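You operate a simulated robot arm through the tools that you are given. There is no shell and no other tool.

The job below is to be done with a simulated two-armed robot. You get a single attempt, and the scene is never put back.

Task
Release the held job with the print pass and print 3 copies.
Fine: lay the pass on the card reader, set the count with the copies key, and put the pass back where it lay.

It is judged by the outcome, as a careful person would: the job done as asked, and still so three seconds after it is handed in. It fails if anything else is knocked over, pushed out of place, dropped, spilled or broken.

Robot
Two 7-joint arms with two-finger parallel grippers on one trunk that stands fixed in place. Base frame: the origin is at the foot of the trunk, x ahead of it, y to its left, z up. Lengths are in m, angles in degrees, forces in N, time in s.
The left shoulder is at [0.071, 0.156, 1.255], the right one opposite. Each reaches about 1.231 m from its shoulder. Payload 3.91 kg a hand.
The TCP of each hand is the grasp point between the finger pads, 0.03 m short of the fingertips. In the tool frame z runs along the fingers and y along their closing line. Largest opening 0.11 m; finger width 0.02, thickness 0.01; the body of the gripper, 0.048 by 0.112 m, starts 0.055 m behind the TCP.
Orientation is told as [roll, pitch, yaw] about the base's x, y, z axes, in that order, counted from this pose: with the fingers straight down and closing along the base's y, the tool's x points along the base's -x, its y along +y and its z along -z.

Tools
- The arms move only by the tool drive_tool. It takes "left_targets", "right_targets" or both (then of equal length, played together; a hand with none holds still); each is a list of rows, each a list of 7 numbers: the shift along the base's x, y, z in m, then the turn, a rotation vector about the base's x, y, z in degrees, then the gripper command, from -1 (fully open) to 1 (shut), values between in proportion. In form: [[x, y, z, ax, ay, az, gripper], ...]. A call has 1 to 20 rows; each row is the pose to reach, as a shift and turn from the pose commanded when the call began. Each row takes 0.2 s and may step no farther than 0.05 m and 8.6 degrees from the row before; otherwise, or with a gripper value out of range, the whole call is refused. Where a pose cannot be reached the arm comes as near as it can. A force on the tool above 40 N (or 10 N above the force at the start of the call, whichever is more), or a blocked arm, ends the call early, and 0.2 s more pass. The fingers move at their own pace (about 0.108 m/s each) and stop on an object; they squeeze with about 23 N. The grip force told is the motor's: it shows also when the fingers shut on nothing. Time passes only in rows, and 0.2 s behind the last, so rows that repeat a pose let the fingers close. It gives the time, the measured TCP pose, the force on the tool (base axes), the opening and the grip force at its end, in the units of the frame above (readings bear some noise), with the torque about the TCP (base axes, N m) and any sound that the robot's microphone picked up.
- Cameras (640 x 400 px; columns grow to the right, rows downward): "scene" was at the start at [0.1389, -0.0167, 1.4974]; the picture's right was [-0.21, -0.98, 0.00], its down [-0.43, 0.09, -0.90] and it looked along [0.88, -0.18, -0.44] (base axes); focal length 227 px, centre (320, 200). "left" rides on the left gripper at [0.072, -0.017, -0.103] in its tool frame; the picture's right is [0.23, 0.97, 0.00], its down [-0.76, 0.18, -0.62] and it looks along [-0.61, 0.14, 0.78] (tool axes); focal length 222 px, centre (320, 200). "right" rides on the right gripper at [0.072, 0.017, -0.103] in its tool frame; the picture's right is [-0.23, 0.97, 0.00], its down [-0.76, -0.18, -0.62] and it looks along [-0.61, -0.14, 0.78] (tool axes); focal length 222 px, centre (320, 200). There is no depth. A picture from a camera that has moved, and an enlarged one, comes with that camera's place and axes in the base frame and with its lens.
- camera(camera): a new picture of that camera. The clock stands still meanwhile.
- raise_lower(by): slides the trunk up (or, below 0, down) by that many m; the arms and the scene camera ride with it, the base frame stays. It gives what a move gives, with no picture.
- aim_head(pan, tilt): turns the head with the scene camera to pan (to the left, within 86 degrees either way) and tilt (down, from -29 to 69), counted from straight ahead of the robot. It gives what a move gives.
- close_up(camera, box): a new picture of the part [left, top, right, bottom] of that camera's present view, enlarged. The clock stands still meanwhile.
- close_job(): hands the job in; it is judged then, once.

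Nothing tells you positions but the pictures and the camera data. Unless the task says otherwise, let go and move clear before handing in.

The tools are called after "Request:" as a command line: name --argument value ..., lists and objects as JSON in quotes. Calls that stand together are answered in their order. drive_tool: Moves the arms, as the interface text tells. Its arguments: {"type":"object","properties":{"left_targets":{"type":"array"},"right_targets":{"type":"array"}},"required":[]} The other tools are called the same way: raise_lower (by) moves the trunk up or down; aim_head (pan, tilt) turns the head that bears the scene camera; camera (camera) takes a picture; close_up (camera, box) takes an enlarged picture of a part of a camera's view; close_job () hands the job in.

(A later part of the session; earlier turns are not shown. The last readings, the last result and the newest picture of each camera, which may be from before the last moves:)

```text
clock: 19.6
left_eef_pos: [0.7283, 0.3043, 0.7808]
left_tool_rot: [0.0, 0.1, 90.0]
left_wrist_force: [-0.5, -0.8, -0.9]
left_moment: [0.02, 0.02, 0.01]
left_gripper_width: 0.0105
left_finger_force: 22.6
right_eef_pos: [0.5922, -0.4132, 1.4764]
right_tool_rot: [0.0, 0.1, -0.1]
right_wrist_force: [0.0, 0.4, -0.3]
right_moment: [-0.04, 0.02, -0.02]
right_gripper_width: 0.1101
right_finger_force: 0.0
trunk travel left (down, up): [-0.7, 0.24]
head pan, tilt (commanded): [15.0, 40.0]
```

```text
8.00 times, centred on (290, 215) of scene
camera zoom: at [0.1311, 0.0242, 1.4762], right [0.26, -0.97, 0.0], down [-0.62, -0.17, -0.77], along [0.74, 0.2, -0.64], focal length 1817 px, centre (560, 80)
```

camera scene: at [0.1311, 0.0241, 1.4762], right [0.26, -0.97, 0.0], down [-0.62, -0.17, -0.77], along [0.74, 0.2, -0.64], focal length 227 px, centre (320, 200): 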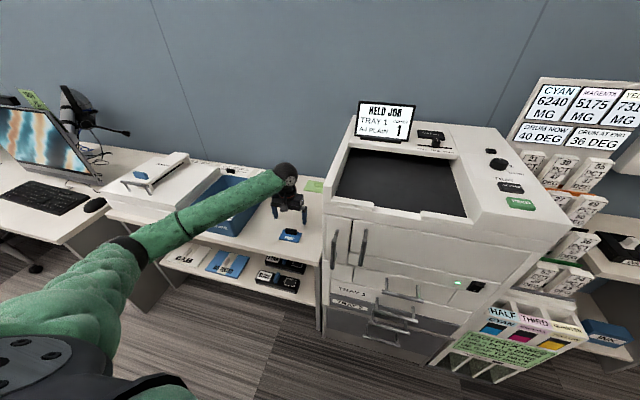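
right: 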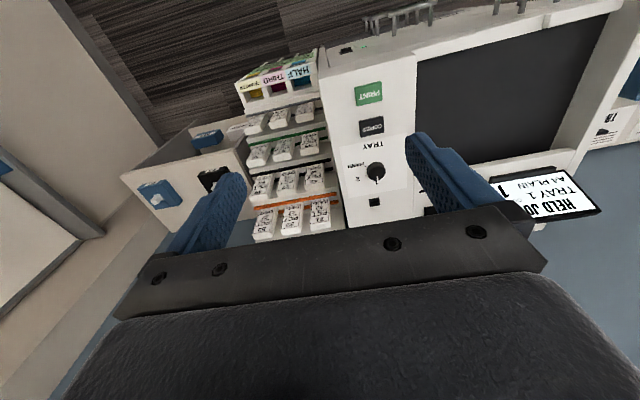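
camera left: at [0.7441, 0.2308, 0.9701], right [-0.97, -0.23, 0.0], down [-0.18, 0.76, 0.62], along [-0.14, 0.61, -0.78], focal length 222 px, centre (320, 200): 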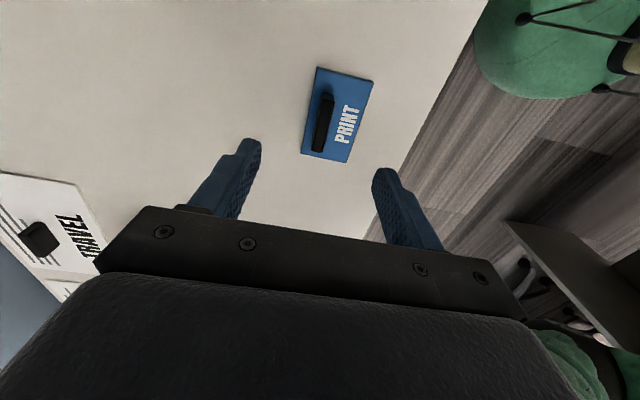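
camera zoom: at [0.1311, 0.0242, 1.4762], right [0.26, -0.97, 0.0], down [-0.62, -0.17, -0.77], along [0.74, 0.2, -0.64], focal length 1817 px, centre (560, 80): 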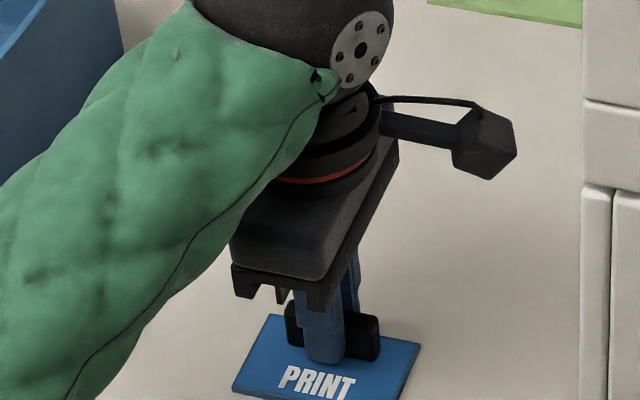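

Now gripped across the bar (opening 1.05 cm). I lift 2 cm slowly and check for slipping.

Request:
drive_tool --left_targets '[[0, 0, 0.004, 0, 0, 0, 1], [0, 0, 0.008, 0, 0, 0, 1], [0, 0, 0.013, 0, 0, 0, 1], [0, 0, 0.02, 0, 0, 0, 1], [0, 0, 0.02, 0, 0, 0, 1]]'

Request:
close_up --camera "left" --box '[210, 60, 434, 200]'

Request:
close_up --camera "scene" --box '[250, 190, 330, 240]'

```text
clock: 20.8
left_eef_pos: [0.7273, 0.3048, 0.7991]
left_tool_rot: [0.0, 0.0, 89.9]
left_wrist_force: [-1.1, 0.3, -0.2]
left_moment: [0.01, -0.02, 0.0]
left_gripper_width: 0.0106
left_finger_force: 23.3
right_eef_pos: [0.5934, -0.4138, 1.4768]
right_tool_rot: [0.0, 0.0, -0.2]
right_wrist_force: [0.0, 0.6, 0.1]
right_moment: [0.03, 0.02, 0.01]
right_gripper_width: 0.1099
right_finger_force: 0.1
trunk travel left (down, up): [-0.7, 0.24]
head pan, tilt (commanded): [15.0, 40.0]
```

```text
2.86 times, centred on (322, 130) of left
camera zoom: at [0.7437, 0.2308, 0.9033], right [-0.97, -0.23, 0.0], down [-0.18, 0.76, 0.62], along [-0.14, 0.61, -0.78], focal length 635 px, centre (314, 400)
```

zoom: 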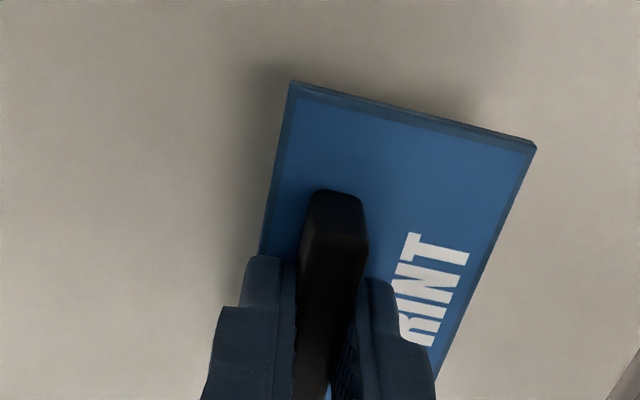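

```text
8.00 times, centred on (290, 215) of scene
camera zoom: at [0.1311, 0.0243, 1.4761], right [0.26, -0.97, 0.0], down [-0.62, -0.17, -0.77], along [0.74, 0.2, -0.64], focal length 1817 px, centre (560, 80)
```

zoom: 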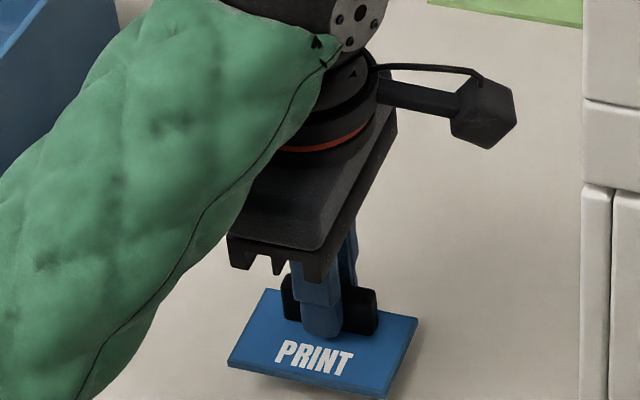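

No slip this time — the card sits identically in the fingers. I lift further and check again.

Request:
drive_tool --left_targets '[[0, 0, 0.01, 0, 0, 0, 1], [0, 0, 0.025, 0, 0, 0, 1], [0, 0, 0.045, 0, 0, 0, 1], [0, 0, 0.065, 0, 0, 0, 1], [0, 0, 0.085, 0, 0, 0, 1], [0, 0, 0.1, 0, 0, 0, 1], [0, 0, 0.1, 0, 0, 0, 1], [0, 0, 0.1, 0, 0, 0, 1]]'

Request:
close_up --camera "left" --box '[210, 60, 434, 200]'

```text
clock: 22.6
left_eef_pos: [0.7274, 0.3061, 0.9]
left_tool_rot: [0.0, 0.0, 90.0]
left_wrist_force: [0.1, -0.2, 0.3]
left_moment: [-0.03, -0.01, -0.01]
left_gripper_width: 0.0106
left_finger_force: 23.3
right_eef_pos: [0.5929, -0.413, 1.4776]
right_tool_rot: [-0.1, 0.0, 0.0]
right_wrist_force: [-0.4, -0.9, 0.4]
right_moment: [-0.01, -0.02, 0.04]
right_gripper_width: 0.1097
right_finger_force: 0.2
trunk travel left (down, up): [-0.7, 0.24]
head pan, tilt (commanded): [15.0, 40.0]
```

```text
2.86 times, centred on (322, 130) of left
camera zoom: at [0.7441, 0.2308, 1.0036], right [-0.97, -0.23, 0.0], down [-0.18, 0.76, 0.62], along [-0.14, 0.61, -0.78], focal length 635 px, centre (314, 400)
```

zoom: 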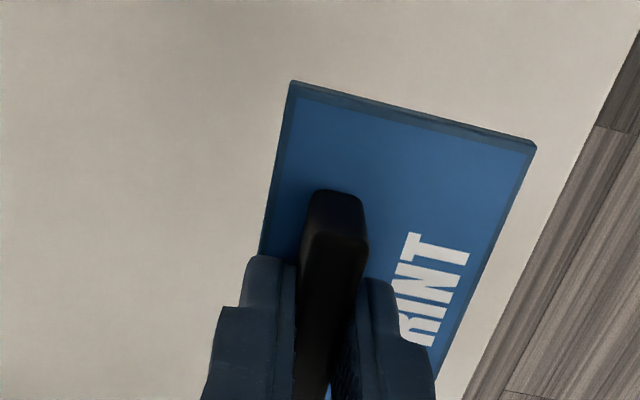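

The grip is firm. I raise the trunk so the forearm will pass well above the display.

Request:
raise_lower --by 0.22

Request:
camera --camera "left"

Request:
camera --camera "scene"

```text
clock: 24.9
left_eef_pos: [0.7282, 0.3043, 1.1186]
left_tool_rot: [0.0, 0.0, 90.0]
left_wrist_force: [-0.5, 0.4, -1.3]
left_moment: [-0.02, -0.01, 0.01]
left_gripper_width: 0.0108
left_finger_force: 23.0
right_eef_pos: [0.5927, -0.4142, 1.6964]
right_tool_rot: [0.0, 0.0, 0.0]
right_wrist_force: [0.1, -0.8, 0.3]
right_moment: [0.0, -0.03, 0.02]
right_gripper_width: 0.1101
right_finger_force: 0.1
trunk travel left (down, up): [-0.92, 0.02]
head pan, tilt (commanded): [15.0, 40.0]
```

```text
taken
camera left: at [0.7443, 0.2307, 1.2233], right [-0.97, -0.23, 0.0], down [-0.18, 0.76, 0.62], along [-0.14, 0.61, -0.78], focal length 222 px, centre (320, 200)
```

left: 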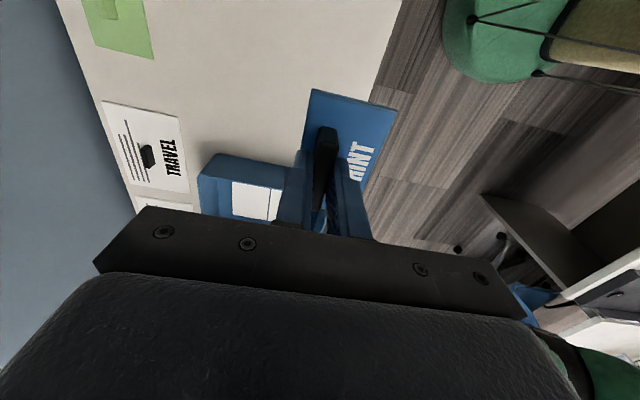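

```text
taken
camera scene: at [0.1313, 0.0242, 1.6961], right [0.26, -0.97, 0.0], down [-0.62, -0.17, -0.77], along [0.74, 0.2, -0.64], focal length 227 px, centre (320, 200)
```

scene: 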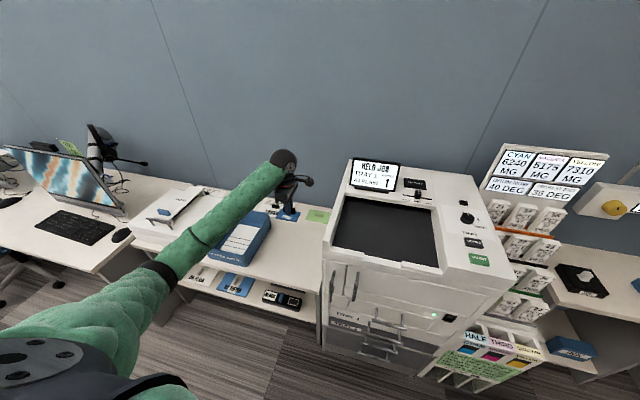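

The pass is still firmly held. I lift to z≈1.38 and carry it across toward the reader, keeping well above the display.

Request:
drive_tool --left_targets '[[0, 0, 0.03, 0, 0, 0, 1], [0, 0, 0.07, 0, 0, 0, 1], [0, 0, 0.11, 0, 0, 0, 1], [0, 0, 0.15, 0, 0, 0, 1], [0, 0, 0.19, 0, 0, 0, 1], [0, 0, 0.23, 0, 0, 0, 1], [0, 0, 0.262, 0, 0, 0, 1], [0, 0, 0.262, 0, 0, 0, 1]]'

Request:
aim_head --pan -8 --tilt 32

Request:
drive_tool --left_targets '[[0.02, -0.03, 0, 0, 0, 0, 1], [0.04, -0.068, 0, 0, 0, 0, 1], [0.063, -0.106, 0, 0, 0, 0, 1], [0.086, -0.144, 0, 0, 0, 0, 1], [0.109, -0.182, 0, 0, 0, 0, 1], [0.132, -0.22, 0, 0, 0, 0, 1], [0.155, -0.258, 0, 0, 0, 0, 1], [0.178, -0.296, 0, 0, 0, 0, 1], [0.201, -0.334, 0, 0, 0, 0, 1], [0.224, -0.372, 0, 0, 0, 0, 1], [0.247, -0.41, 0, 0, 0, 0, 1], [0.268, -0.443, 0, 0, 0, 0, 1], [0.2835, -0.467, 0, 0, 0, 0, 1], [0.2835, -0.467, 0, 0, 0, 0, 1], [0.2835, -0.467, 0, 0, 0, 0, 1]]'

Request:
camera --camera "scene"

Request:
camera --camera "left"

Request:
camera --camera "right"

```text
clock: 26.7
left_eef_pos: [0.7279, 0.3052, 1.3811]
left_tool_rot: [0.1, -0.1, 90.0]
left_wrist_force: [-0.1, -0.3, 0.1]
left_moment: [-0.02, 0.02, -0.04]
left_gripper_width: 0.0107
left_finger_force: 22.6
right_eef_pos: [0.5936, -0.4134, 1.697]
right_tool_rot: [0.0, 0.0, -0.1]
right_wrist_force: [-0.2, 0.3, -0.3]
right_moment: [0.01, -0.02, 0.0]
right_gripper_width: 0.1097
right_finger_force: 0.0
trunk travel left (down, up): [-0.92, 0.02]
head pan, tilt (commanded): [15.0, 40.0]
```

```text
clock: 27.6
left_eef_pos: [0.7277, 0.3049, 1.3814]
left_tool_rot: [0.0, 0.0, 90.0]
left_wrist_force: [-0.3, -0.6, -1.2]
left_moment: [-0.03, 0.03, 0.02]
left_gripper_width: 0.0108
left_finger_force: 22.9
right_eef_pos: [0.5944, -0.4137, 1.6984]
right_tool_rot: [0.0, 0.0, 0.0]
right_wrist_force: [-0.5, -1.0, 0.1]
right_moment: [0.01, 0.0, 0.0]
right_gripper_width: 0.1099
right_finger_force: 0.1
trunk travel left (down, up): [-0.92, 0.02]
head pan, tilt (commanded): [-8.0, 32.0]
```

```text
clock: 30.8
left_eef_pos: [1.012, -0.1624, 1.3824]
left_tool_rot: [0.0, 0.0, 90.0]
left_wrist_force: [-1.0, 0.5, 0.1]
left_moment: [-0.03, 0.05, -0.02]
left_gripper_width: 0.0107
left_finger_force: 22.8
right_eef_pos: [0.5948, -0.4134, 1.6974]
right_tool_rot: [0.0, 0.0, 0.0]
right_wrist_force: [-1.1, -0.6, -0.4]
right_moment: [-0.01, 0.01, 0.01]
right_gripper_width: 0.11
right_finger_force: 0.0
trunk travel left (down, up): [-0.92, 0.02]
head pan, tilt (commanded): [-8.0, 32.0]
```

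```text
taken
camera scene: at [0.1383, -0.0103, 1.7083], right [-0.14, -0.99, 0.0], down [-0.53, 0.07, -0.85], along [0.84, -0.12, -0.53], focal length 227 px, centre (320, 200)
```

scene: 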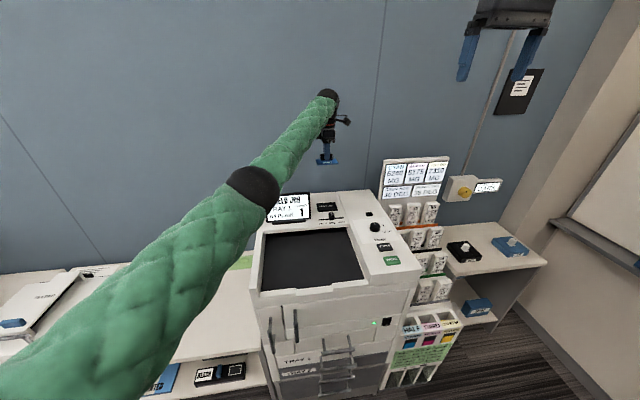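

```text
taken
camera left: at [1.0283, -0.2363, 1.4852], right [-0.97, -0.23, 0.0], down [-0.18, 0.76, 0.62], along [-0.14, 0.61, -0.78], focal length 222 px, centre (320, 200)
```

left: 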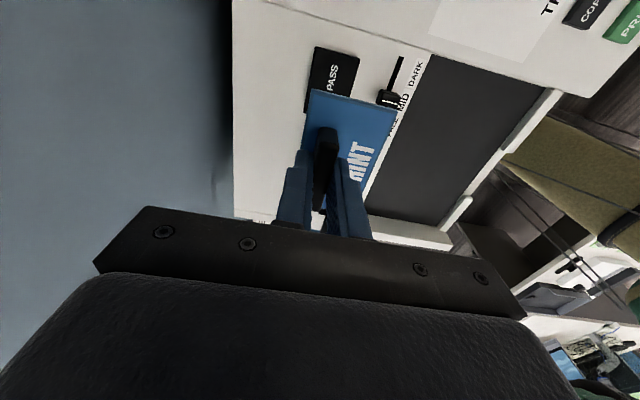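

```text
taken
camera right: at [0.5217, -0.3965, 1.7993], right [0.23, 0.97, 0.0], down [0.76, -0.18, 0.62], along [0.61, -0.14, -0.78], focal length 222 px, centre (320, 200)
```

right: 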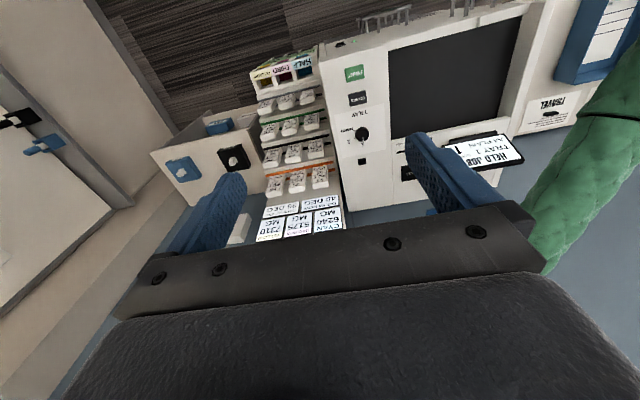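

The pass is above the reader and the forearm clears the display. I zoom in the left camera to refine the reader's position relative to the card.

Request:
close_up --camera "left" --box '[270, 30, 430, 130]'

Request:
close_up --camera "scene" --box '[260, 80, 420, 270]'

Request:
close_up --camera "right" --box '[330, 90, 640, 284]'

```text
4.00 times, centred on (350, 80) of left
camera zoom: at [1.0283, -0.2363, 1.4852], right [-0.97, -0.23, 0.0], down [-0.18, 0.76, 0.62], along [-0.14, 0.61, -0.78], focal length 888 px, centre (200, 680)
```

zoom: 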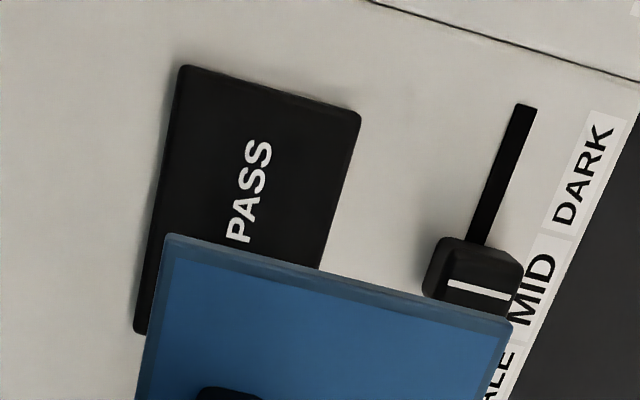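

```text
2.11 times, centred on (340, 175) of scene
camera zoom: at [0.1383, -0.0103, 1.7083], right [-0.14, -0.99, 0.0], down [-0.53, 0.07, -0.85], along [0.84, -0.12, -0.53], focal length 478 px, centre (278, 253)
```

zoom: 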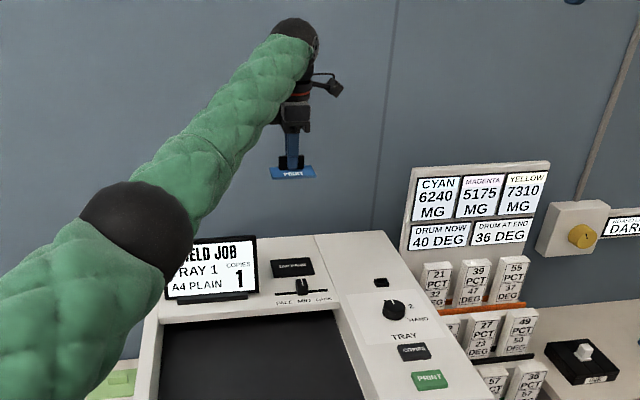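

```text
2.06 times, centred on (485, 187) of right
camera zoom: at [0.5217, -0.3965, 1.7993], right [0.23, 0.97, 0.0], down [0.76, -0.18, 0.62], along [0.61, -0.14, -0.78], focal length 458 px, centre (-20, 227)
```

zoom: 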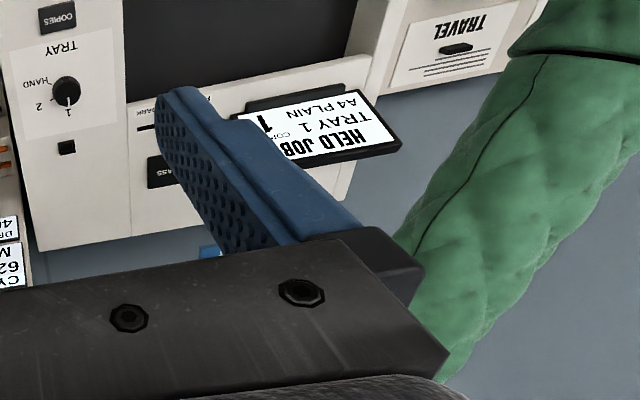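

Reader centre is (0.997, -0.166) and the card centre is (0.999, -0.163), so I correct by a few mm and descend to about 2.5 cm above the reader.

Request:
drive_tool --left_targets '[[-0.001, -0.0015, -0.03, 0, 0, 0, 1], [-0.002, -0.003, -0.07, 0, 0, 0, 1], [-0.002, -0.003, -0.11, 0, 0, 0, 1], [-0.002, -0.003, -0.145, 0, 0, 0, 1], [-0.002, -0.003, -0.17, 0, 0, 0, 1], [-0.002, -0.003, -0.185, 0, 0, 0, 1], [-0.002, -0.003, -0.19, 0, 0, 0, 1], [-0.002, -0.003, -0.19, 0, 0, 0, 1]]'

Request:
camera --camera "left"

Request:
close_up --camera "scene" --box '[240, 120, 400, 270]'

Request:
camera --camera "right"

```text
clock: 32.6
left_eef_pos: [1.0096, -0.1661, 1.1912]
left_tool_rot: [0.1, 0.0, 90.0]
left_wrist_force: [-0.3, 0.0, 0.0]
left_moment: [0.03, -0.03, 0.02]
left_gripper_width: 0.0106
left_finger_force: 23.1
right_eef_pos: [0.5932, -0.4131, 1.6975]
right_tool_rot: [0.0, 0.0, 0.1]
right_wrist_force: [0.0, -0.8, 0.1]
right_moment: [-0.01, 0.01, 0.03]
right_gripper_width: 0.1098
right_finger_force: 0.1
trunk travel left (down, up): [-0.92, 0.02]
head pan, tilt (commanded): [-8.0, 32.0]
```

```text
taken
camera left: at [1.0258, -0.2397, 1.2949], right [-0.97, -0.23, 0.0], down [-0.18, 0.76, 0.62], along [-0.14, 0.61, -0.78], focal length 222 px, centre (320, 200)
```

left: 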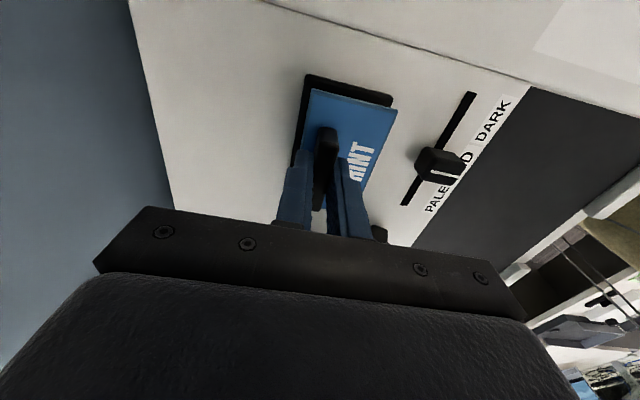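

```text
2.67 times, centred on (320, 195) of scene
camera zoom: at [0.1381, -0.0106, 1.7083], right [-0.14, -0.99, 0.0], down [-0.53, 0.07, -0.85], along [0.84, -0.12, -0.53], focal length 606 px, centre (320, 213)
```

zoom: 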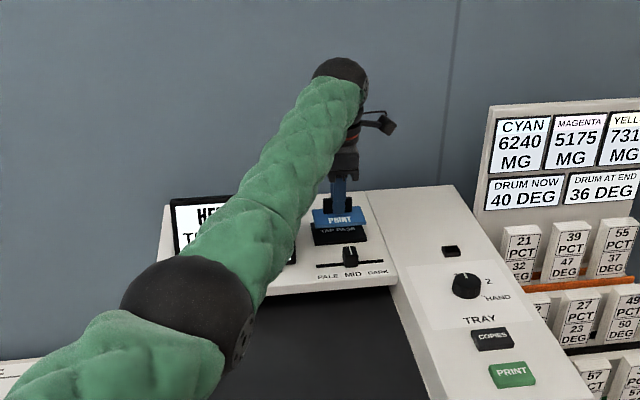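

```text
taken
camera right: at [0.5216, -0.3968, 1.7992], right [0.23, 0.97, 0.0], down [0.76, -0.18, 0.62], along [0.61, -0.14, -0.78], focal length 222 px, centre (320, 200)
```

right: 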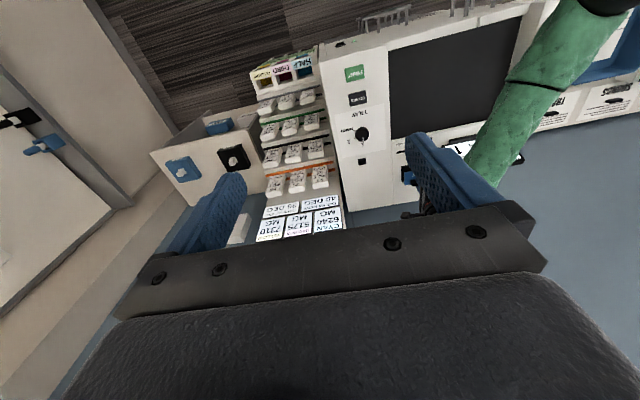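

The card hovers just over the reader, well aligned. I descend in small steps watching the force.

Request:
drive_tool --left_targets '[[0, 0, -0.006, 0, 0, 0, 1], [0, 0, -0.012, 0, 0, 0, 1], [0, 0, -0.016, 0, 0, 0, 1], [0, 0, -0.018, 0, 0, 0, 1]]'

Request:
close_up --camera "left" --box '[260, 50, 484, 190]'

```text
clock: 33.6
left_eef_pos: [1.0096, -0.1658, 1.174]
left_tool_rot: [0.0, 0.0, 90.0]
left_wrist_force: [-0.4, 0.6, -0.6]
left_moment: [0.01, -0.02, -0.01]
left_gripper_width: 0.0106
left_finger_force: 22.8
right_eef_pos: [0.5939, -0.4139, 1.6963]
right_tool_rot: [0.0, 0.0, 0.1]
right_wrist_force: [-0.1, -0.2, -0.6]
right_moment: [0.01, 0.02, 0.03]
right_gripper_width: 0.1101
right_finger_force: 0.1
trunk travel left (down, up): [-0.92, 0.02]
head pan, tilt (commanded): [-8.0, 32.0]
```

```text
2.86 times, centred on (372, 120) of left
camera zoom: at [1.0257, -0.2396, 1.2772], right [-0.97, -0.23, 0.0], down [-0.18, 0.76, 0.62], along [-0.14, 0.61, -0.78], focal length 635 px, centre (171, 429)
```

zoom: 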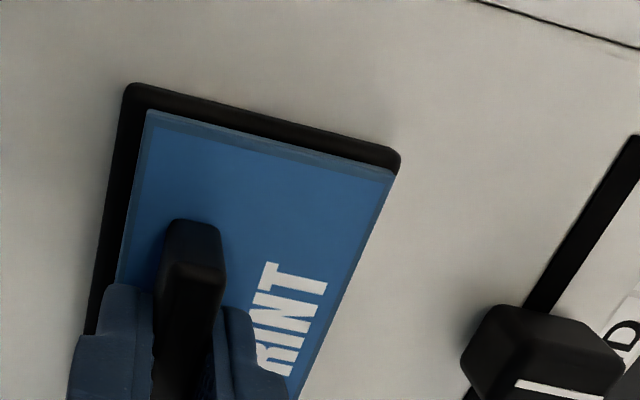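

Card and reader are centred to within about 1 mm. I continue down in 2 mm steps.

Request:
drive_tool --left_targets '[[0, 0, -0.002, 0, 0, 0, 1], [0, 0, -0.004, 0, 0, 0, 1], [0, 0, -0.005, 0, 0, 0, 1]]'

Request:
close_up --camera "left" --box '[260, 50, 484, 190]'

```text
clock: 34.4
left_eef_pos: [1.0092, -0.1661, 1.1682]
left_tool_rot: [0.0, -0.1, 90.0]
left_wrist_force: [0.1, -0.7, 0.2]
left_moment: [-0.02, -0.02, -0.02]
left_gripper_width: 0.0105
left_finger_force: 22.9
right_eef_pos: [0.594, -0.4137, 1.6966]
right_tool_rot: [0.1, 0.1, 0.0]
right_wrist_force: [-0.9, -0.3, 0.7]
right_moment: [-0.03, 0.04, 0.05]
right_gripper_width: 0.1098
right_finger_force: 0.3
trunk travel left (down, up): [-0.92, 0.02]
head pan, tilt (commanded): [-8.0, 32.0]
```

```text
2.86 times, centred on (372, 120) of left
camera zoom: at [1.0258, -0.2395, 1.2717], right [-0.97, -0.23, 0.0], down [-0.18, 0.76, 0.62], along [-0.14, 0.61, -0.78], focal length 635 px, centre (171, 429)
```

zoom: 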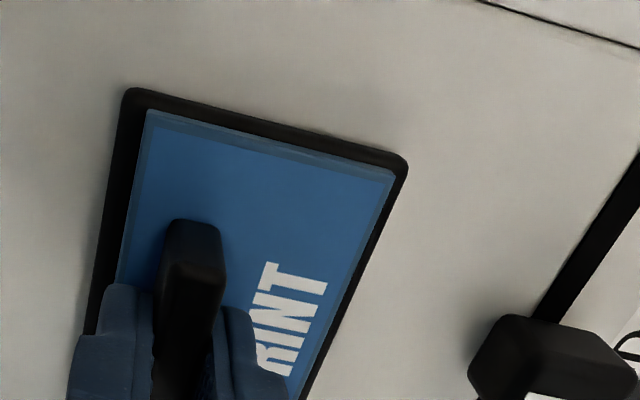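

Still no contact; a few millimetres remain. I continue in 1.5 mm steps.

Request:
drive_tool --left_targets '[[0, 0, -0.0015, 0, 0, 0, 1], [0, 0, -0.003, 0, 0, 0, 1]]'

Request:
close_up --camera "left" --box '[260, 50, 484, 190]'

```text
clock: 35.0
left_eef_pos: [1.0113, -0.1657, 1.167]
left_tool_rot: [0.0, 0.0, 90.0]
left_wrist_force: [1.6, -0.2, 6.6]
left_moment: [0.17, 0.05, -0.03]
left_gripper_width: 0.0106
left_finger_force: 22.3
right_eef_pos: [0.594, -0.4131, 1.6961]
right_tool_rot: [0.0, 0.0, -0.1]
right_wrist_force: [0.7, 0.2, 0.1]
right_moment: [0.01, 0.02, 0.01]
right_gripper_width: 0.1098
right_finger_force: 0.2
trunk travel left (down, up): [-0.92, 0.02]
head pan, tilt (commanded): [-8.0, 32.0]
```

```text
2.86 times, centred on (372, 120) of left
camera zoom: at [1.0256, -0.2394, 1.2704], right [-0.97, -0.23, 0.0], down [-0.18, 0.76, 0.62], along [-0.14, 0.61, -0.78], focal length 635 px, centre (171, 429)
```

zoom: 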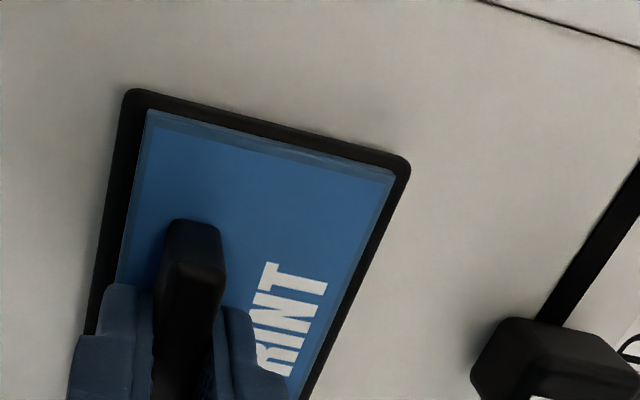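

Contact: 6.6 N with the card flat on the reader. I ease off and open the fingers, then rise.

Request:
drive_tool --left_targets '[[0, 0, 0.0015, 0, 0, 0, 1], [0, 0, 0.0015, 0, 0, 0, 0.4], [0, 0, 0.0015, 0, 0, 0, 0.2], [0, 0, 0.0015, 0, 0, 0, 0.2]]'

Request:
camera --camera "left"

Request:
close_up --camera "scene" --box '[240, 160, 400, 270]'

Request:
close_up --camera "right" --box '[400, 100, 560, 200]'

```text
clock: 36.0
left_eef_pos: [1.0104, -0.1651, 1.1673]
left_tool_rot: [0.0, 0.0, 89.9]
left_wrist_force: [0.6, -0.1, -0.3]
left_moment: [0.02, 0.03, -0.03]
left_gripper_width: 0.0439
left_finger_force: 0.0
right_eef_pos: [0.5938, -0.4133, 1.6967]
right_tool_rot: [0.0, -0.1, 0.0]
right_wrist_force: [0.3, -0.5, -1.2]
right_moment: [0.04, -0.01, 0.0]
right_gripper_width: 0.1099
right_finger_force: 0.0
trunk travel left (down, up): [-0.92, 0.02]
head pan, tilt (commanded): [-8.0, 32.0]
```

```text
taken
camera left: at [1.0261, -0.2397, 1.2702], right [-0.97, -0.23, 0.0], down [-0.18, 0.76, 0.62], along [-0.14, 0.61, -0.78], focal length 222 px, centre (320, 200)
```

left: 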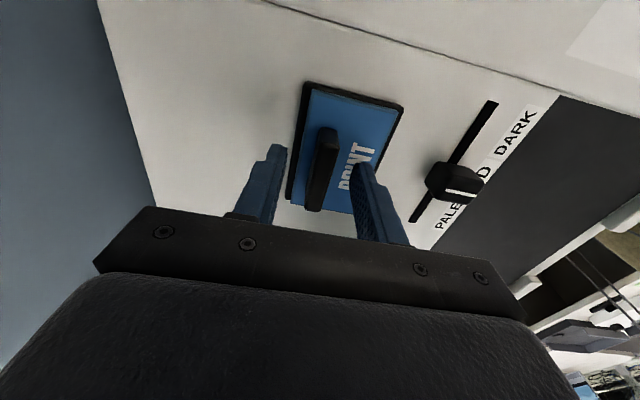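

```text
3.64 times, centred on (320, 215) of scene
camera zoom: at [0.1381, -0.0108, 1.7083], right [-0.14, -0.99, 0.0], down [-0.53, 0.07, -0.85], along [0.84, -0.12, -0.53], focal length 826 px, centre (320, 146)
```

zoom: 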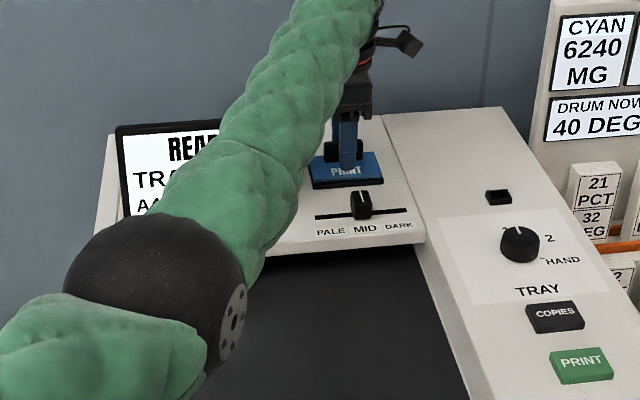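

```text
4.00 times, centred on (480, 150) of right
camera zoom: at [0.5216, -0.397, 1.7992], right [0.23, 0.97, 0.0], down [0.76, -0.18, 0.62], along [0.61, -0.14, -0.78], focal length 888 px, centre (-320, 400)
```

zoom: 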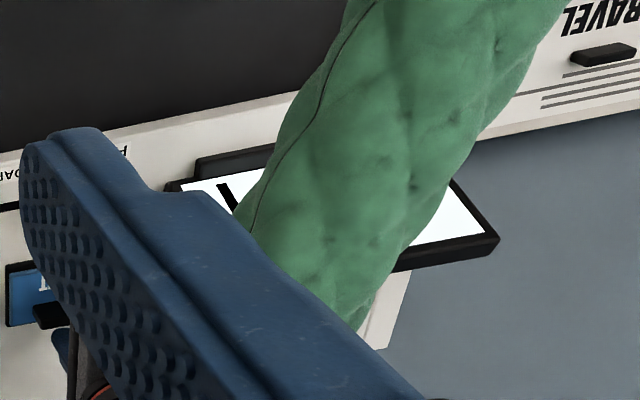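

The display now begins "REA…", presumably READY. I raise the left hand straight up and move it left so the display can be read.

Request:
drive_tool --left_targets '[[0, 0, 0.01, 0, 0, 0, 0.2], [0, 0, 0.03, 0, 0, 0, 0.2], [0, 0, 0.07, 0, 0, 0, 0.2], [0, 0, 0.11, 0, 0, 0, 0.2], [0, 0, 0.15, 0, 0, 0, 0.2], [0, 0, 0.19, 0, 0, 0, 0.2], [0, 0, 0.21, 0, 0, 0, 0.2], [-0.01, 0.045, 0.21, 0, 0, 0, 0.2], [-0.02, 0.09, 0.21, 0, 0, 0, 0.2], [-0.035, 0.135, 0.21, 0, 0, 0, 0.2], [-0.05, 0.18, 0.21, 0, 0, 0, 0.2], [-0.065, 0.225, 0.21, 0, 0, 0, 0.2], [-0.08, 0.27, 0.21, 0, 0, 0, 0.2], [-0.095, 0.315, 0.21, 0, 0, 0, 0.2], [-0.11, 0.36, 0.21, 0, 0, 0, 0.2], [-0.11, 0.36, 0.21, 0, 0, 0, 0.2]]'

Request:
camera --camera "scene"

Request:
close_up --camera "scene" --box '[240, 160, 420, 280]'

```text
clock: 39.4
left_eef_pos: [0.9879, 0.2237, 1.3469]
left_tool_rot: [-0.1, -0.1, 90.1]
left_wrist_force: [0.9, -0.4, 0.1]
left_moment: [-0.02, 0.04, 0.03]
left_gripper_width: 0.0444
left_finger_force: 0.1
left hand out of reach, approached as far as the arm can: row 8, 9, 10, 11, 12, 13, 14, 15, 16
right_eef_pos: [0.5934, -0.4145, 1.6963]
right_tool_rot: [0.1, 0.0, 0.1]
right_wrist_force: [0.1, -0.7, -0.3]
right_moment: [0.0, -0.01, -0.02]
right_gripper_width: 0.1098
right_finger_force: 0.1
trunk travel left (down, up): [-0.92, 0.02]
head pan, tilt (commanded): [-8.0, 32.0]
```

```text
taken
camera scene: at [0.1378, -0.0118, 1.7083], right [-0.14, -0.99, 0.0], down [-0.53, 0.07, -0.85], along [0.84, -0.12, -0.53], focal length 227 px, centre (320, 200)
```

scene: 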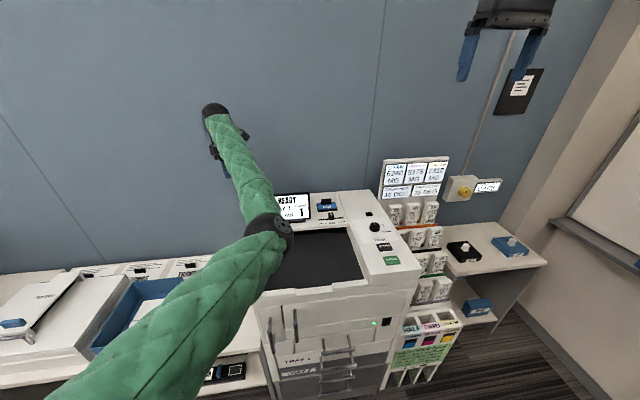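

```text
3.33 times, centred on (330, 220) of scene
camera zoom: at [0.1378, -0.0118, 1.7083], right [-0.14, -0.99, 0.0], down [-0.53, 0.07, -0.85], along [0.84, -0.12, -0.53], focal length 757 px, centre (287, 133)
```

zoom: 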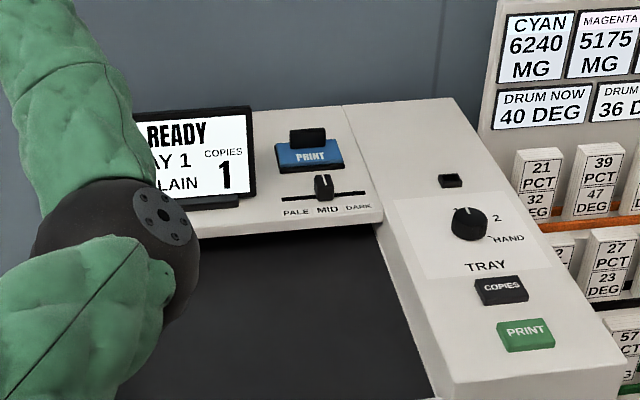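

The display reads READY, TRAY 1, COPIES 1, and the pass lies on the reader. The left arm met a reach limit while going left, so I bring it back toward the earlier good spot near (0.73, 0.30, 1.38) in gentle steps.

Request:
drive_tool --left_targets '[[-0.02, 0, 0, 0, 0, 0, 0.2], [-0.04, 0.005, 0, 0, 0, 0, 0.2], [-0.06, 0.01, 0, 0, 0, 0, 0.2], [-0.08, 0.015, 0, 0, 0, 0, 0.2], [-0.1, 0.02, 0, 0, 0, 0, 0.2]]'

Request:
camera --camera "scene"

```text
clock: 40.6
left_eef_pos: [0.9547, 0.2765, 1.3252]
left_tool_rot: [0.0, 0.0, 90.1]
left_wrist_force: [-0.2, 0.7, 0.4]
left_moment: [0.02, -0.01, 0.04]
left_gripper_width: 0.0441
left_finger_force: 0.1
left hand out of reach, approached as far as the arm can: row 1, 2, 3, 4, 5
right_eef_pos: [0.5937, -0.4132, 1.6972]
right_tool_rot: [0.0, 0.0, 0.0]
right_wrist_force: [-0.2, 0.2, 0.1]
right_moment: [0.0, 0.04, 0.0]
right_gripper_width: 0.1101
right_finger_force: 0.0
trunk travel left (down, up): [-0.92, 0.02]
head pan, tilt (commanded): [-8.0, 32.0]
```

```text
taken
camera scene: at [0.1378, -0.0103, 1.7084], right [-0.14, -0.99, 0.0], down [-0.53, 0.07, -0.85], along [0.84, -0.12, -0.53], focal length 227 px, centre (320, 200)
```

scene: 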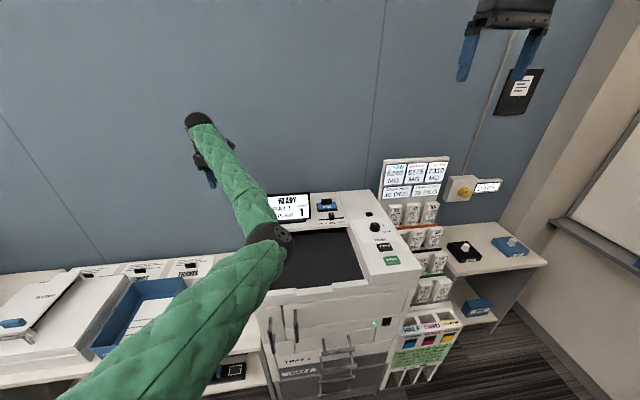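

The arm is near a joint limit with this wrist angle, but hanging freely and well above everything. I turn the hand back some way (yaw down) to free the wrist.

Request:
drive_tool --left_targets '[[0, 0, 0, 0, 0, -8, 0.2], [0, 0, 0, 0, 0, -16, 0.2], [0, 0, 0, 0, 0, -24, 0.2], [0, 0, 0, 0, 0, -32, 0.2]]'

Request:
camera --camera "scene"

```text
clock: 41.6
left_eef_pos: [0.956, 0.2758, 1.3235]
left_tool_rot: [0.0, -0.1, 57.9]
left_wrist_force: [0.1, 0.1, 0.6]
left_moment: [-0.05, 0.01, -0.01]
left_gripper_width: 0.0436
left_finger_force: 0.1
right_eef_pos: [0.5935, -0.4131, 1.6974]
right_tool_rot: [0.1, 0.0, 0.0]
right_wrist_force: [0.2, -0.6, 0.1]
right_moment: [0.01, 0.01, 0.03]
right_gripper_width: 0.1098
right_finger_force: 0.1
trunk travel left (down, up): [-0.92, 0.02]
head pan, tilt (commanded): [-8.0, 32.0]
```

```text
taken
camera scene: at [0.138, -0.0105, 1.7083], right [-0.14, -0.99, 0.0], down [-0.53, 0.07, -0.85], along [0.84, -0.12, -0.53], focal length 227 px, centre (320, 200)
```

scene: 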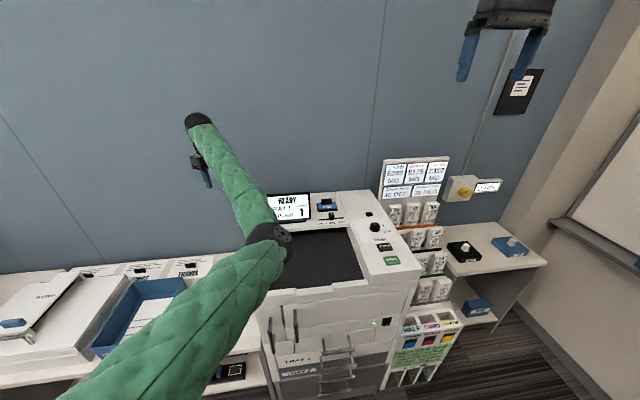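

No limit now and the hand holds still. I turn the rest of the way to yaw 0 and then move back toward (0.73, 0.30, 1.38).

Request:
drive_tool --left_targets '[[0, 0, 0, 0, 0, -8.3, 0.2], [0, 0, 0, 0, 0, -16.6, 0.2], [0, 0, 0, 0, 0, -24.9, 0.2], [0, 0, 0, 0, 0, -33.2, 0.2], [0, 0, 0, 0, 0, -41.5, 0.2], [0, 0, 0, 0, 0, -49.8, 0.2], [0, 0, 0, 0, 0, -57.9, 0.2], [-0.03, 0.003, 0.01, 0, 0, -57.9, 0.2], [-0.06, 0.006, 0.02, 0, 0, -57.9, 0.2], [-0.1, 0.01, 0.03, 0, 0, -57.9, 0.2]]'

Request:
camera --camera "scene"

```text
clock: 43.8
left_eef_pos: [0.9228, 0.3298, 1.329]
left_tool_rot: [0.1, 0.0, 0.1]
left_wrist_force: [-0.6, -0.3, 0.0]
left_moment: [-0.02, 0.01, 0.0]
left_gripper_width: 0.044
left_finger_force: 0.1
left hand out of reach, approached as far as the arm can: row 8, 9, 10
right_eef_pos: [0.5941, -0.4136, 1.6964]
right_tool_rot: [0.0, 0.0, 0.0]
right_wrist_force: [0.4, 0.0, -0.3]
right_moment: [0.01, 0.0, 0.01]
right_gripper_width: 0.11
right_finger_force: 0.0
trunk travel left (down, up): [-0.92, 0.02]
head pan, tilt (commanded): [-8.0, 32.0]
```

```text
taken
camera scene: at [0.1376, -0.0101, 1.7084], right [-0.14, -0.99, 0.0], down [-0.53, 0.07, -0.85], along [0.84, -0.12, -0.53], focal length 227 px, centre (320, 200)
```

scene: 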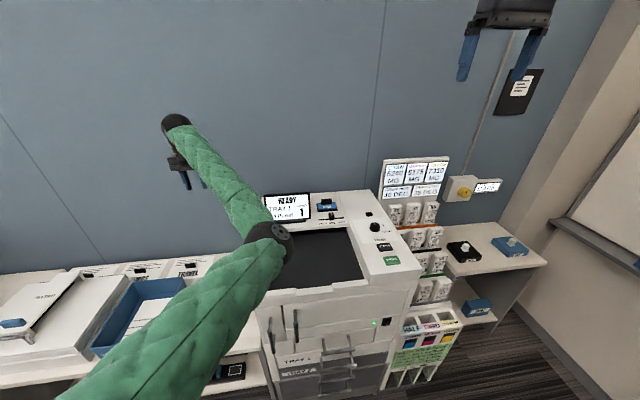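

The display still says READY, COPIES 1. The left arm is parked safely in the air; I'll sort out its posture later and first press the COPIES key with the right hand, closing its fingers and moving above the key.

Request:
drive_tool --right_targets '[[0.015, 0.01, -0.03, 0, 0, 0, 0], [0.03, 0.02, -0.065, 0, 0, 0, 1], [0.045, 0.03, -0.1, 0, 0, 0, 1], [0.06, 0.04, -0.135, 0, 0, 0, 1], [0.075, 0.05, -0.17, 0, 0, 0, 1], [0.09, 0.06, -0.205, 0, 0, 0, 1], [0.105, 0.07, -0.24, 0, 0, 0, 1], [0.118, 0.082, -0.28, 0, 0, 0, 1], [0.118, 0.082, -0.32, 0, 0, 0, 1], [0.118, 0.082, -0.36, 0, 0, 0, 1], [0.118, 0.082, -0.4, 0, 0, 0, 1], [0.118, 0.082, -0.4, 0, 0, 0, 1]]'

Request:
camera --camera "right"

Request:
camera --camera "scene"

```text
clock: 46.4
left_eef_pos: [0.9209, 0.3302, 1.3277]
left_tool_rot: [-0.1, -0.1, 0.2]
left_wrist_force: [-0.1, -0.3, 0.8]
left_moment: [0.01, 0.01, 0.01]
left_gripper_width: 0.0444
left_finger_force: 0.1
right_eef_pos: [0.7112, -0.3307, 1.296]
right_tool_rot: [0.0, 0.0, -0.1]
right_wrist_force: [-0.3, -0.5, -0.5]
right_moment: [0.01, -0.03, 0.02]
right_gripper_width: 0.0
right_finger_force: 23.1
trunk travel left (down, up): [-0.92, 0.02]
head pan, tilt (commanded): [-8.0, 32.0]
```

```text
taken
camera right: at [0.6384, -0.3144, 1.3991], right [0.23, 0.97, 0.0], down [0.76, -0.18, 0.62], along [0.61, -0.14, -0.78], focal length 222 px, centre (320, 200)
```

right: 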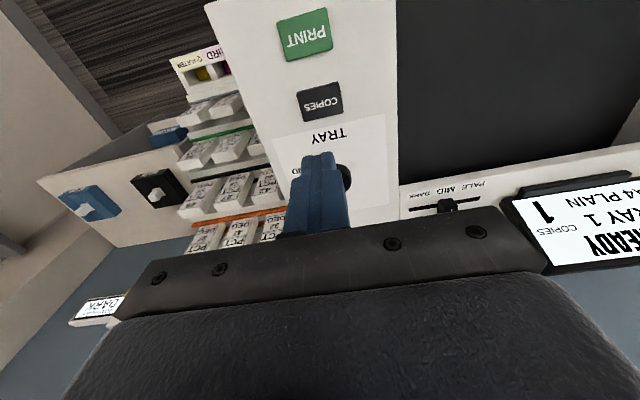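

```text
taken
camera scene: at [0.1372, -0.0106, 1.7084], right [-0.14, -0.99, 0.0], down [-0.52, 0.07, -0.85], along [0.84, -0.12, -0.53], focal length 227 px, centre (320, 200)
```

scene: 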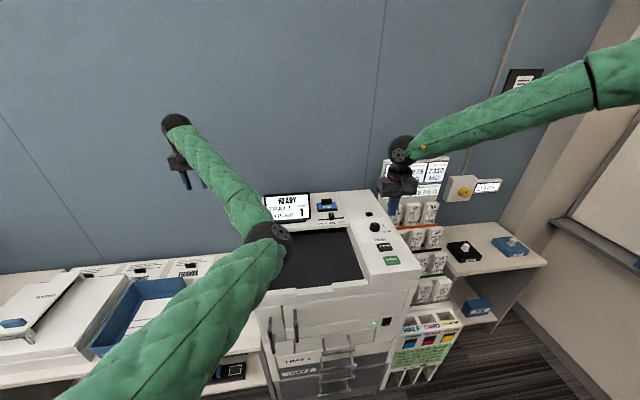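

The right hand is above the panel and its camera sees both the display and the keys. I zoom to pinpoint the COPIES key.

Request:
close_up --camera "right" --box '[260, 0, 420, 100]'

Request:
close_up --camera "right" --box '[270, 60, 366, 120]'

Request:
close_up --camera "scene" --box '[340, 190, 436, 280]'

```text
4.00 times, centred on (340, 50) of right
camera zoom: at [0.6384, -0.3144, 1.3991], right [0.23, 0.97, 0.0], down [0.76, -0.18, 0.62], along [0.61, -0.14, -0.78], focal length 888 px, centre (240, 800)
```

zoom: 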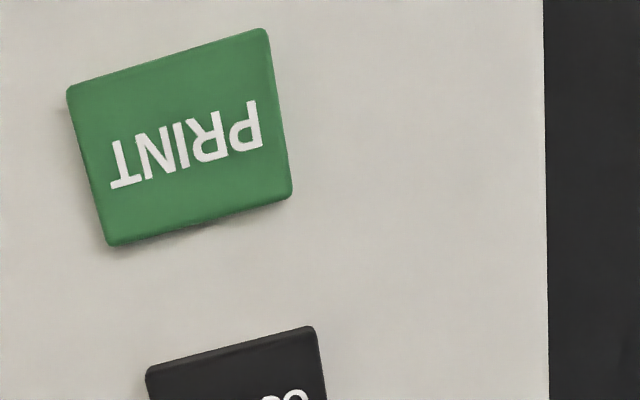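

```text
6.67 times, centred on (318, 90) of right
camera zoom: at [0.6384, -0.3144, 1.3991], right [0.23, 0.97, 0.0], down [0.76, -0.18, 0.62], along [0.61, -0.14, -0.78], focal length 1481 px, centre (333, 933)
```

zoom: 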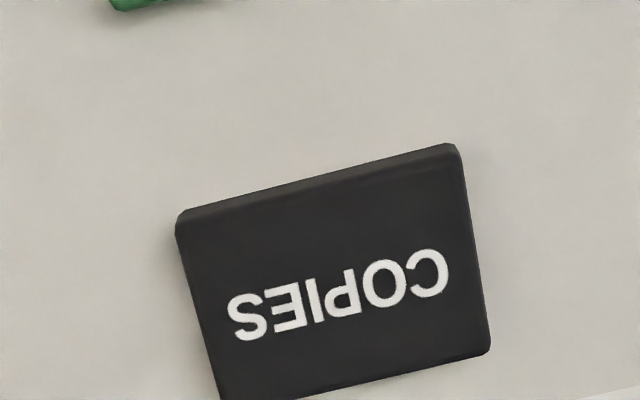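

```text
4.44 times, centred on (388, 235) of scene
camera zoom: at [0.1372, -0.0106, 1.7084], right [-0.14, -0.99, 0.0], down [-0.52, 0.07, -0.85], along [0.84, -0.12, -0.53], focal length 1010 px, centre (18, 44)
```

zoom: 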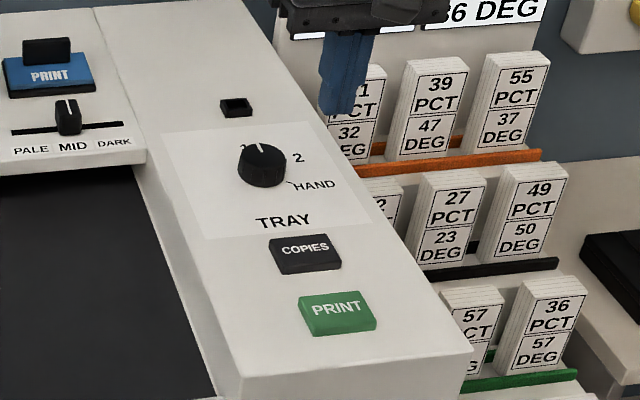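

The COPIES key centre is at (0.710, -0.3305) right under the fingertips. I descend to about 2 cm above it.

Request:
drive_tool --right_targets '[[-0.001, 0, -0.04, 0, 0, 0, 1], [-0.001, 0, -0.08, 0, 0, 0, 1], [-0.001, 0, -0.11, 0, 0, 0, 1], [-0.001, 0, -0.122, 0, 0, 0, 1], [-0.001, 0, -0.122, 0, 0, 0, 1]]'

Request:
camera --camera "right"

Request:
close_up --camera "scene" --box '[340, 190, 436, 280]'

```text
clock: 47.6
left_eef_pos: [0.9227, 0.3291, 1.329]
left_tool_rot: [0.0, 0.0, 0.1]
left_wrist_force: [0.2, 0.2, -0.3]
left_moment: [0.0, 0.01, -0.02]
left_gripper_width: 0.0439
left_finger_force: 0.1
right_eef_pos: [0.7099, -0.3317, 1.1734]
right_tool_rot: [0.0, 0.0, 0.0]
right_wrist_force: [0.6, -1.3, -0.2]
right_moment: [0.03, 0.0, 0.01]
right_gripper_width: 0.0
right_finger_force: 23.5
trunk travel left (down, up): [-0.92, 0.02]
head pan, tilt (commanded): [-8.0, 32.0]
```

```text
taken
camera right: at [0.6375, -0.3148, 1.2763], right [0.23, 0.97, 0.0], down [0.76, -0.18, 0.62], along [0.61, -0.14, -0.78], focal length 222 px, centre (320, 200)
```

right: 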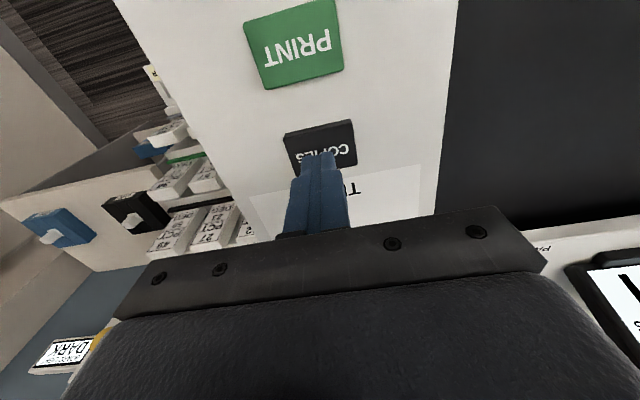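

```text
4.44 times, centred on (388, 235) of scene
camera zoom: at [0.1379, -0.0105, 1.7083], right [-0.14, -0.99, 0.0], down [-0.53, 0.07, -0.85], along [0.84, -0.12, -0.53], focal length 1010 px, centre (18, 44)
```

zoom: 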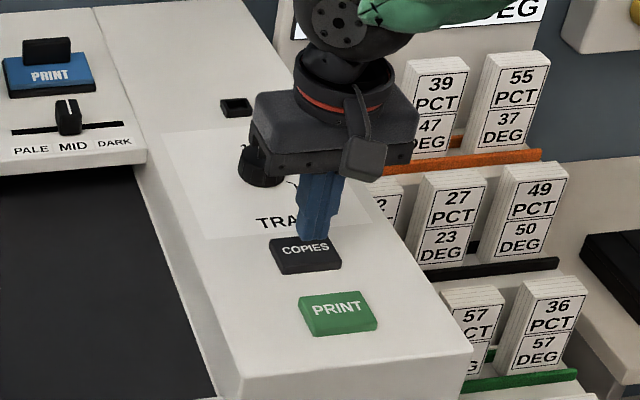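

The fingertips hover about 2 cm above COPIES. I descend in small steps until contact.

Request:
drive_tool --right_targets '[[0, 0.0005, -0.006, 0, 0, 0, 1], [0, 0.0005, -0.011, 0, 0, 0, 1], [0, 0.0005, -0.014, 0, 0, 0, 1], [0, 0.0005, -0.016, 0, 0, 0, 1]]'

Request:
close_up --camera "scene" --box '[260, 185, 420, 285]'

```text
clock: 48.6
left_eef_pos: [0.9225, 0.3296, 1.3289]
left_tool_rot: [0.0, -0.1, 0.1]
left_wrist_force: [0.3, -0.4, -0.2]
left_moment: [0.0, -0.02, -0.02]
left_gripper_width: 0.0438
left_finger_force: 0.1
right_eef_pos: [0.7102, -0.3308, 1.1583]
right_tool_rot: [0.0, 0.0, 0.1]
right_wrist_force: [-0.2, 0.3, 0.8]
right_moment: [0.03, 0.01, 0.0]
right_gripper_width: 0.0
right_finger_force: 22.8
trunk travel left (down, up): [-0.92, 0.02]
head pan, tilt (commanded): [-8.0, 32.0]
```

```text
4.00 times, centred on (340, 235) of scene
camera zoom: at [0.1384, -0.0105, 1.7083], right [-0.14, -0.99, 0.0], down [-0.53, 0.07, -0.85], along [0.84, -0.12, -0.53], focal length 909 px, centre (240, 60)
```

zoom: 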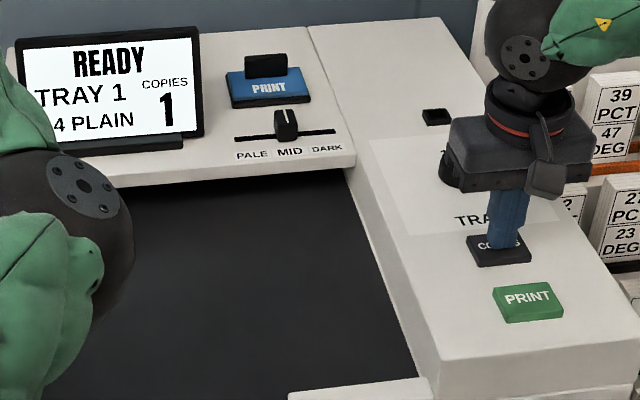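

Almost touching; I press on in small steps.

Request:
drive_tool --right_targets '[[0, 0, -0.002, 0, 0, 0, 1], [0, 0, -0.004, 0, 0, 0, 1], [0, 0, -0.005, 0, 0, 0, 1]]'

Request:
close_up --camera "scene" --box '[260, 185, 420, 285]'

```text
clock: 49.4
left_eef_pos: [0.9228, 0.3299, 1.3292]
left_tool_rot: [-0.1, 0.0, 0.2]
left_wrist_force: [-0.1, -0.3, -0.3]
left_moment: [-0.04, -0.03, 0.02]
left_gripper_width: 0.0438
left_finger_force: 0.0
right_eef_pos: [0.7101, -0.3315, 1.155]
right_tool_rot: [-0.1, 0.0, 0.0]
right_wrist_force: [1.4, -1.5, 5.9]
right_moment: [-0.07, -0.01, 0.02]
right_gripper_width: 0.0
right_finger_force: 23.5
trunk travel left (down, up): [-0.92, 0.02]
head pan, tilt (commanded): [-8.0, 32.0]
heard: click
```

```text
4.00 times, centred on (340, 235) of scene
camera zoom: at [0.1376, -0.0104, 1.7085], right [-0.14, -0.99, 0.0], down [-0.53, 0.07, -0.85], along [0.84, -0.12, -0.53], focal length 909 px, centre (240, 60)
```

zoom: 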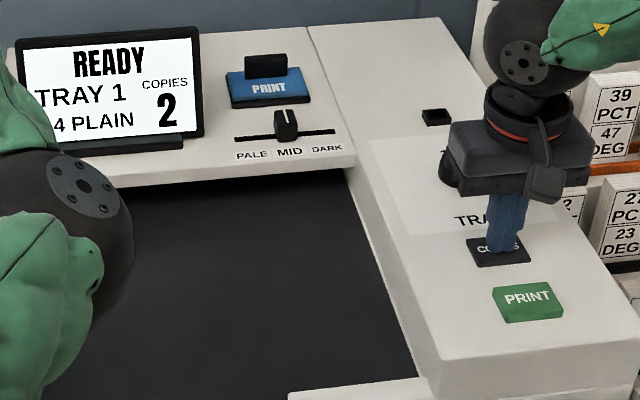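

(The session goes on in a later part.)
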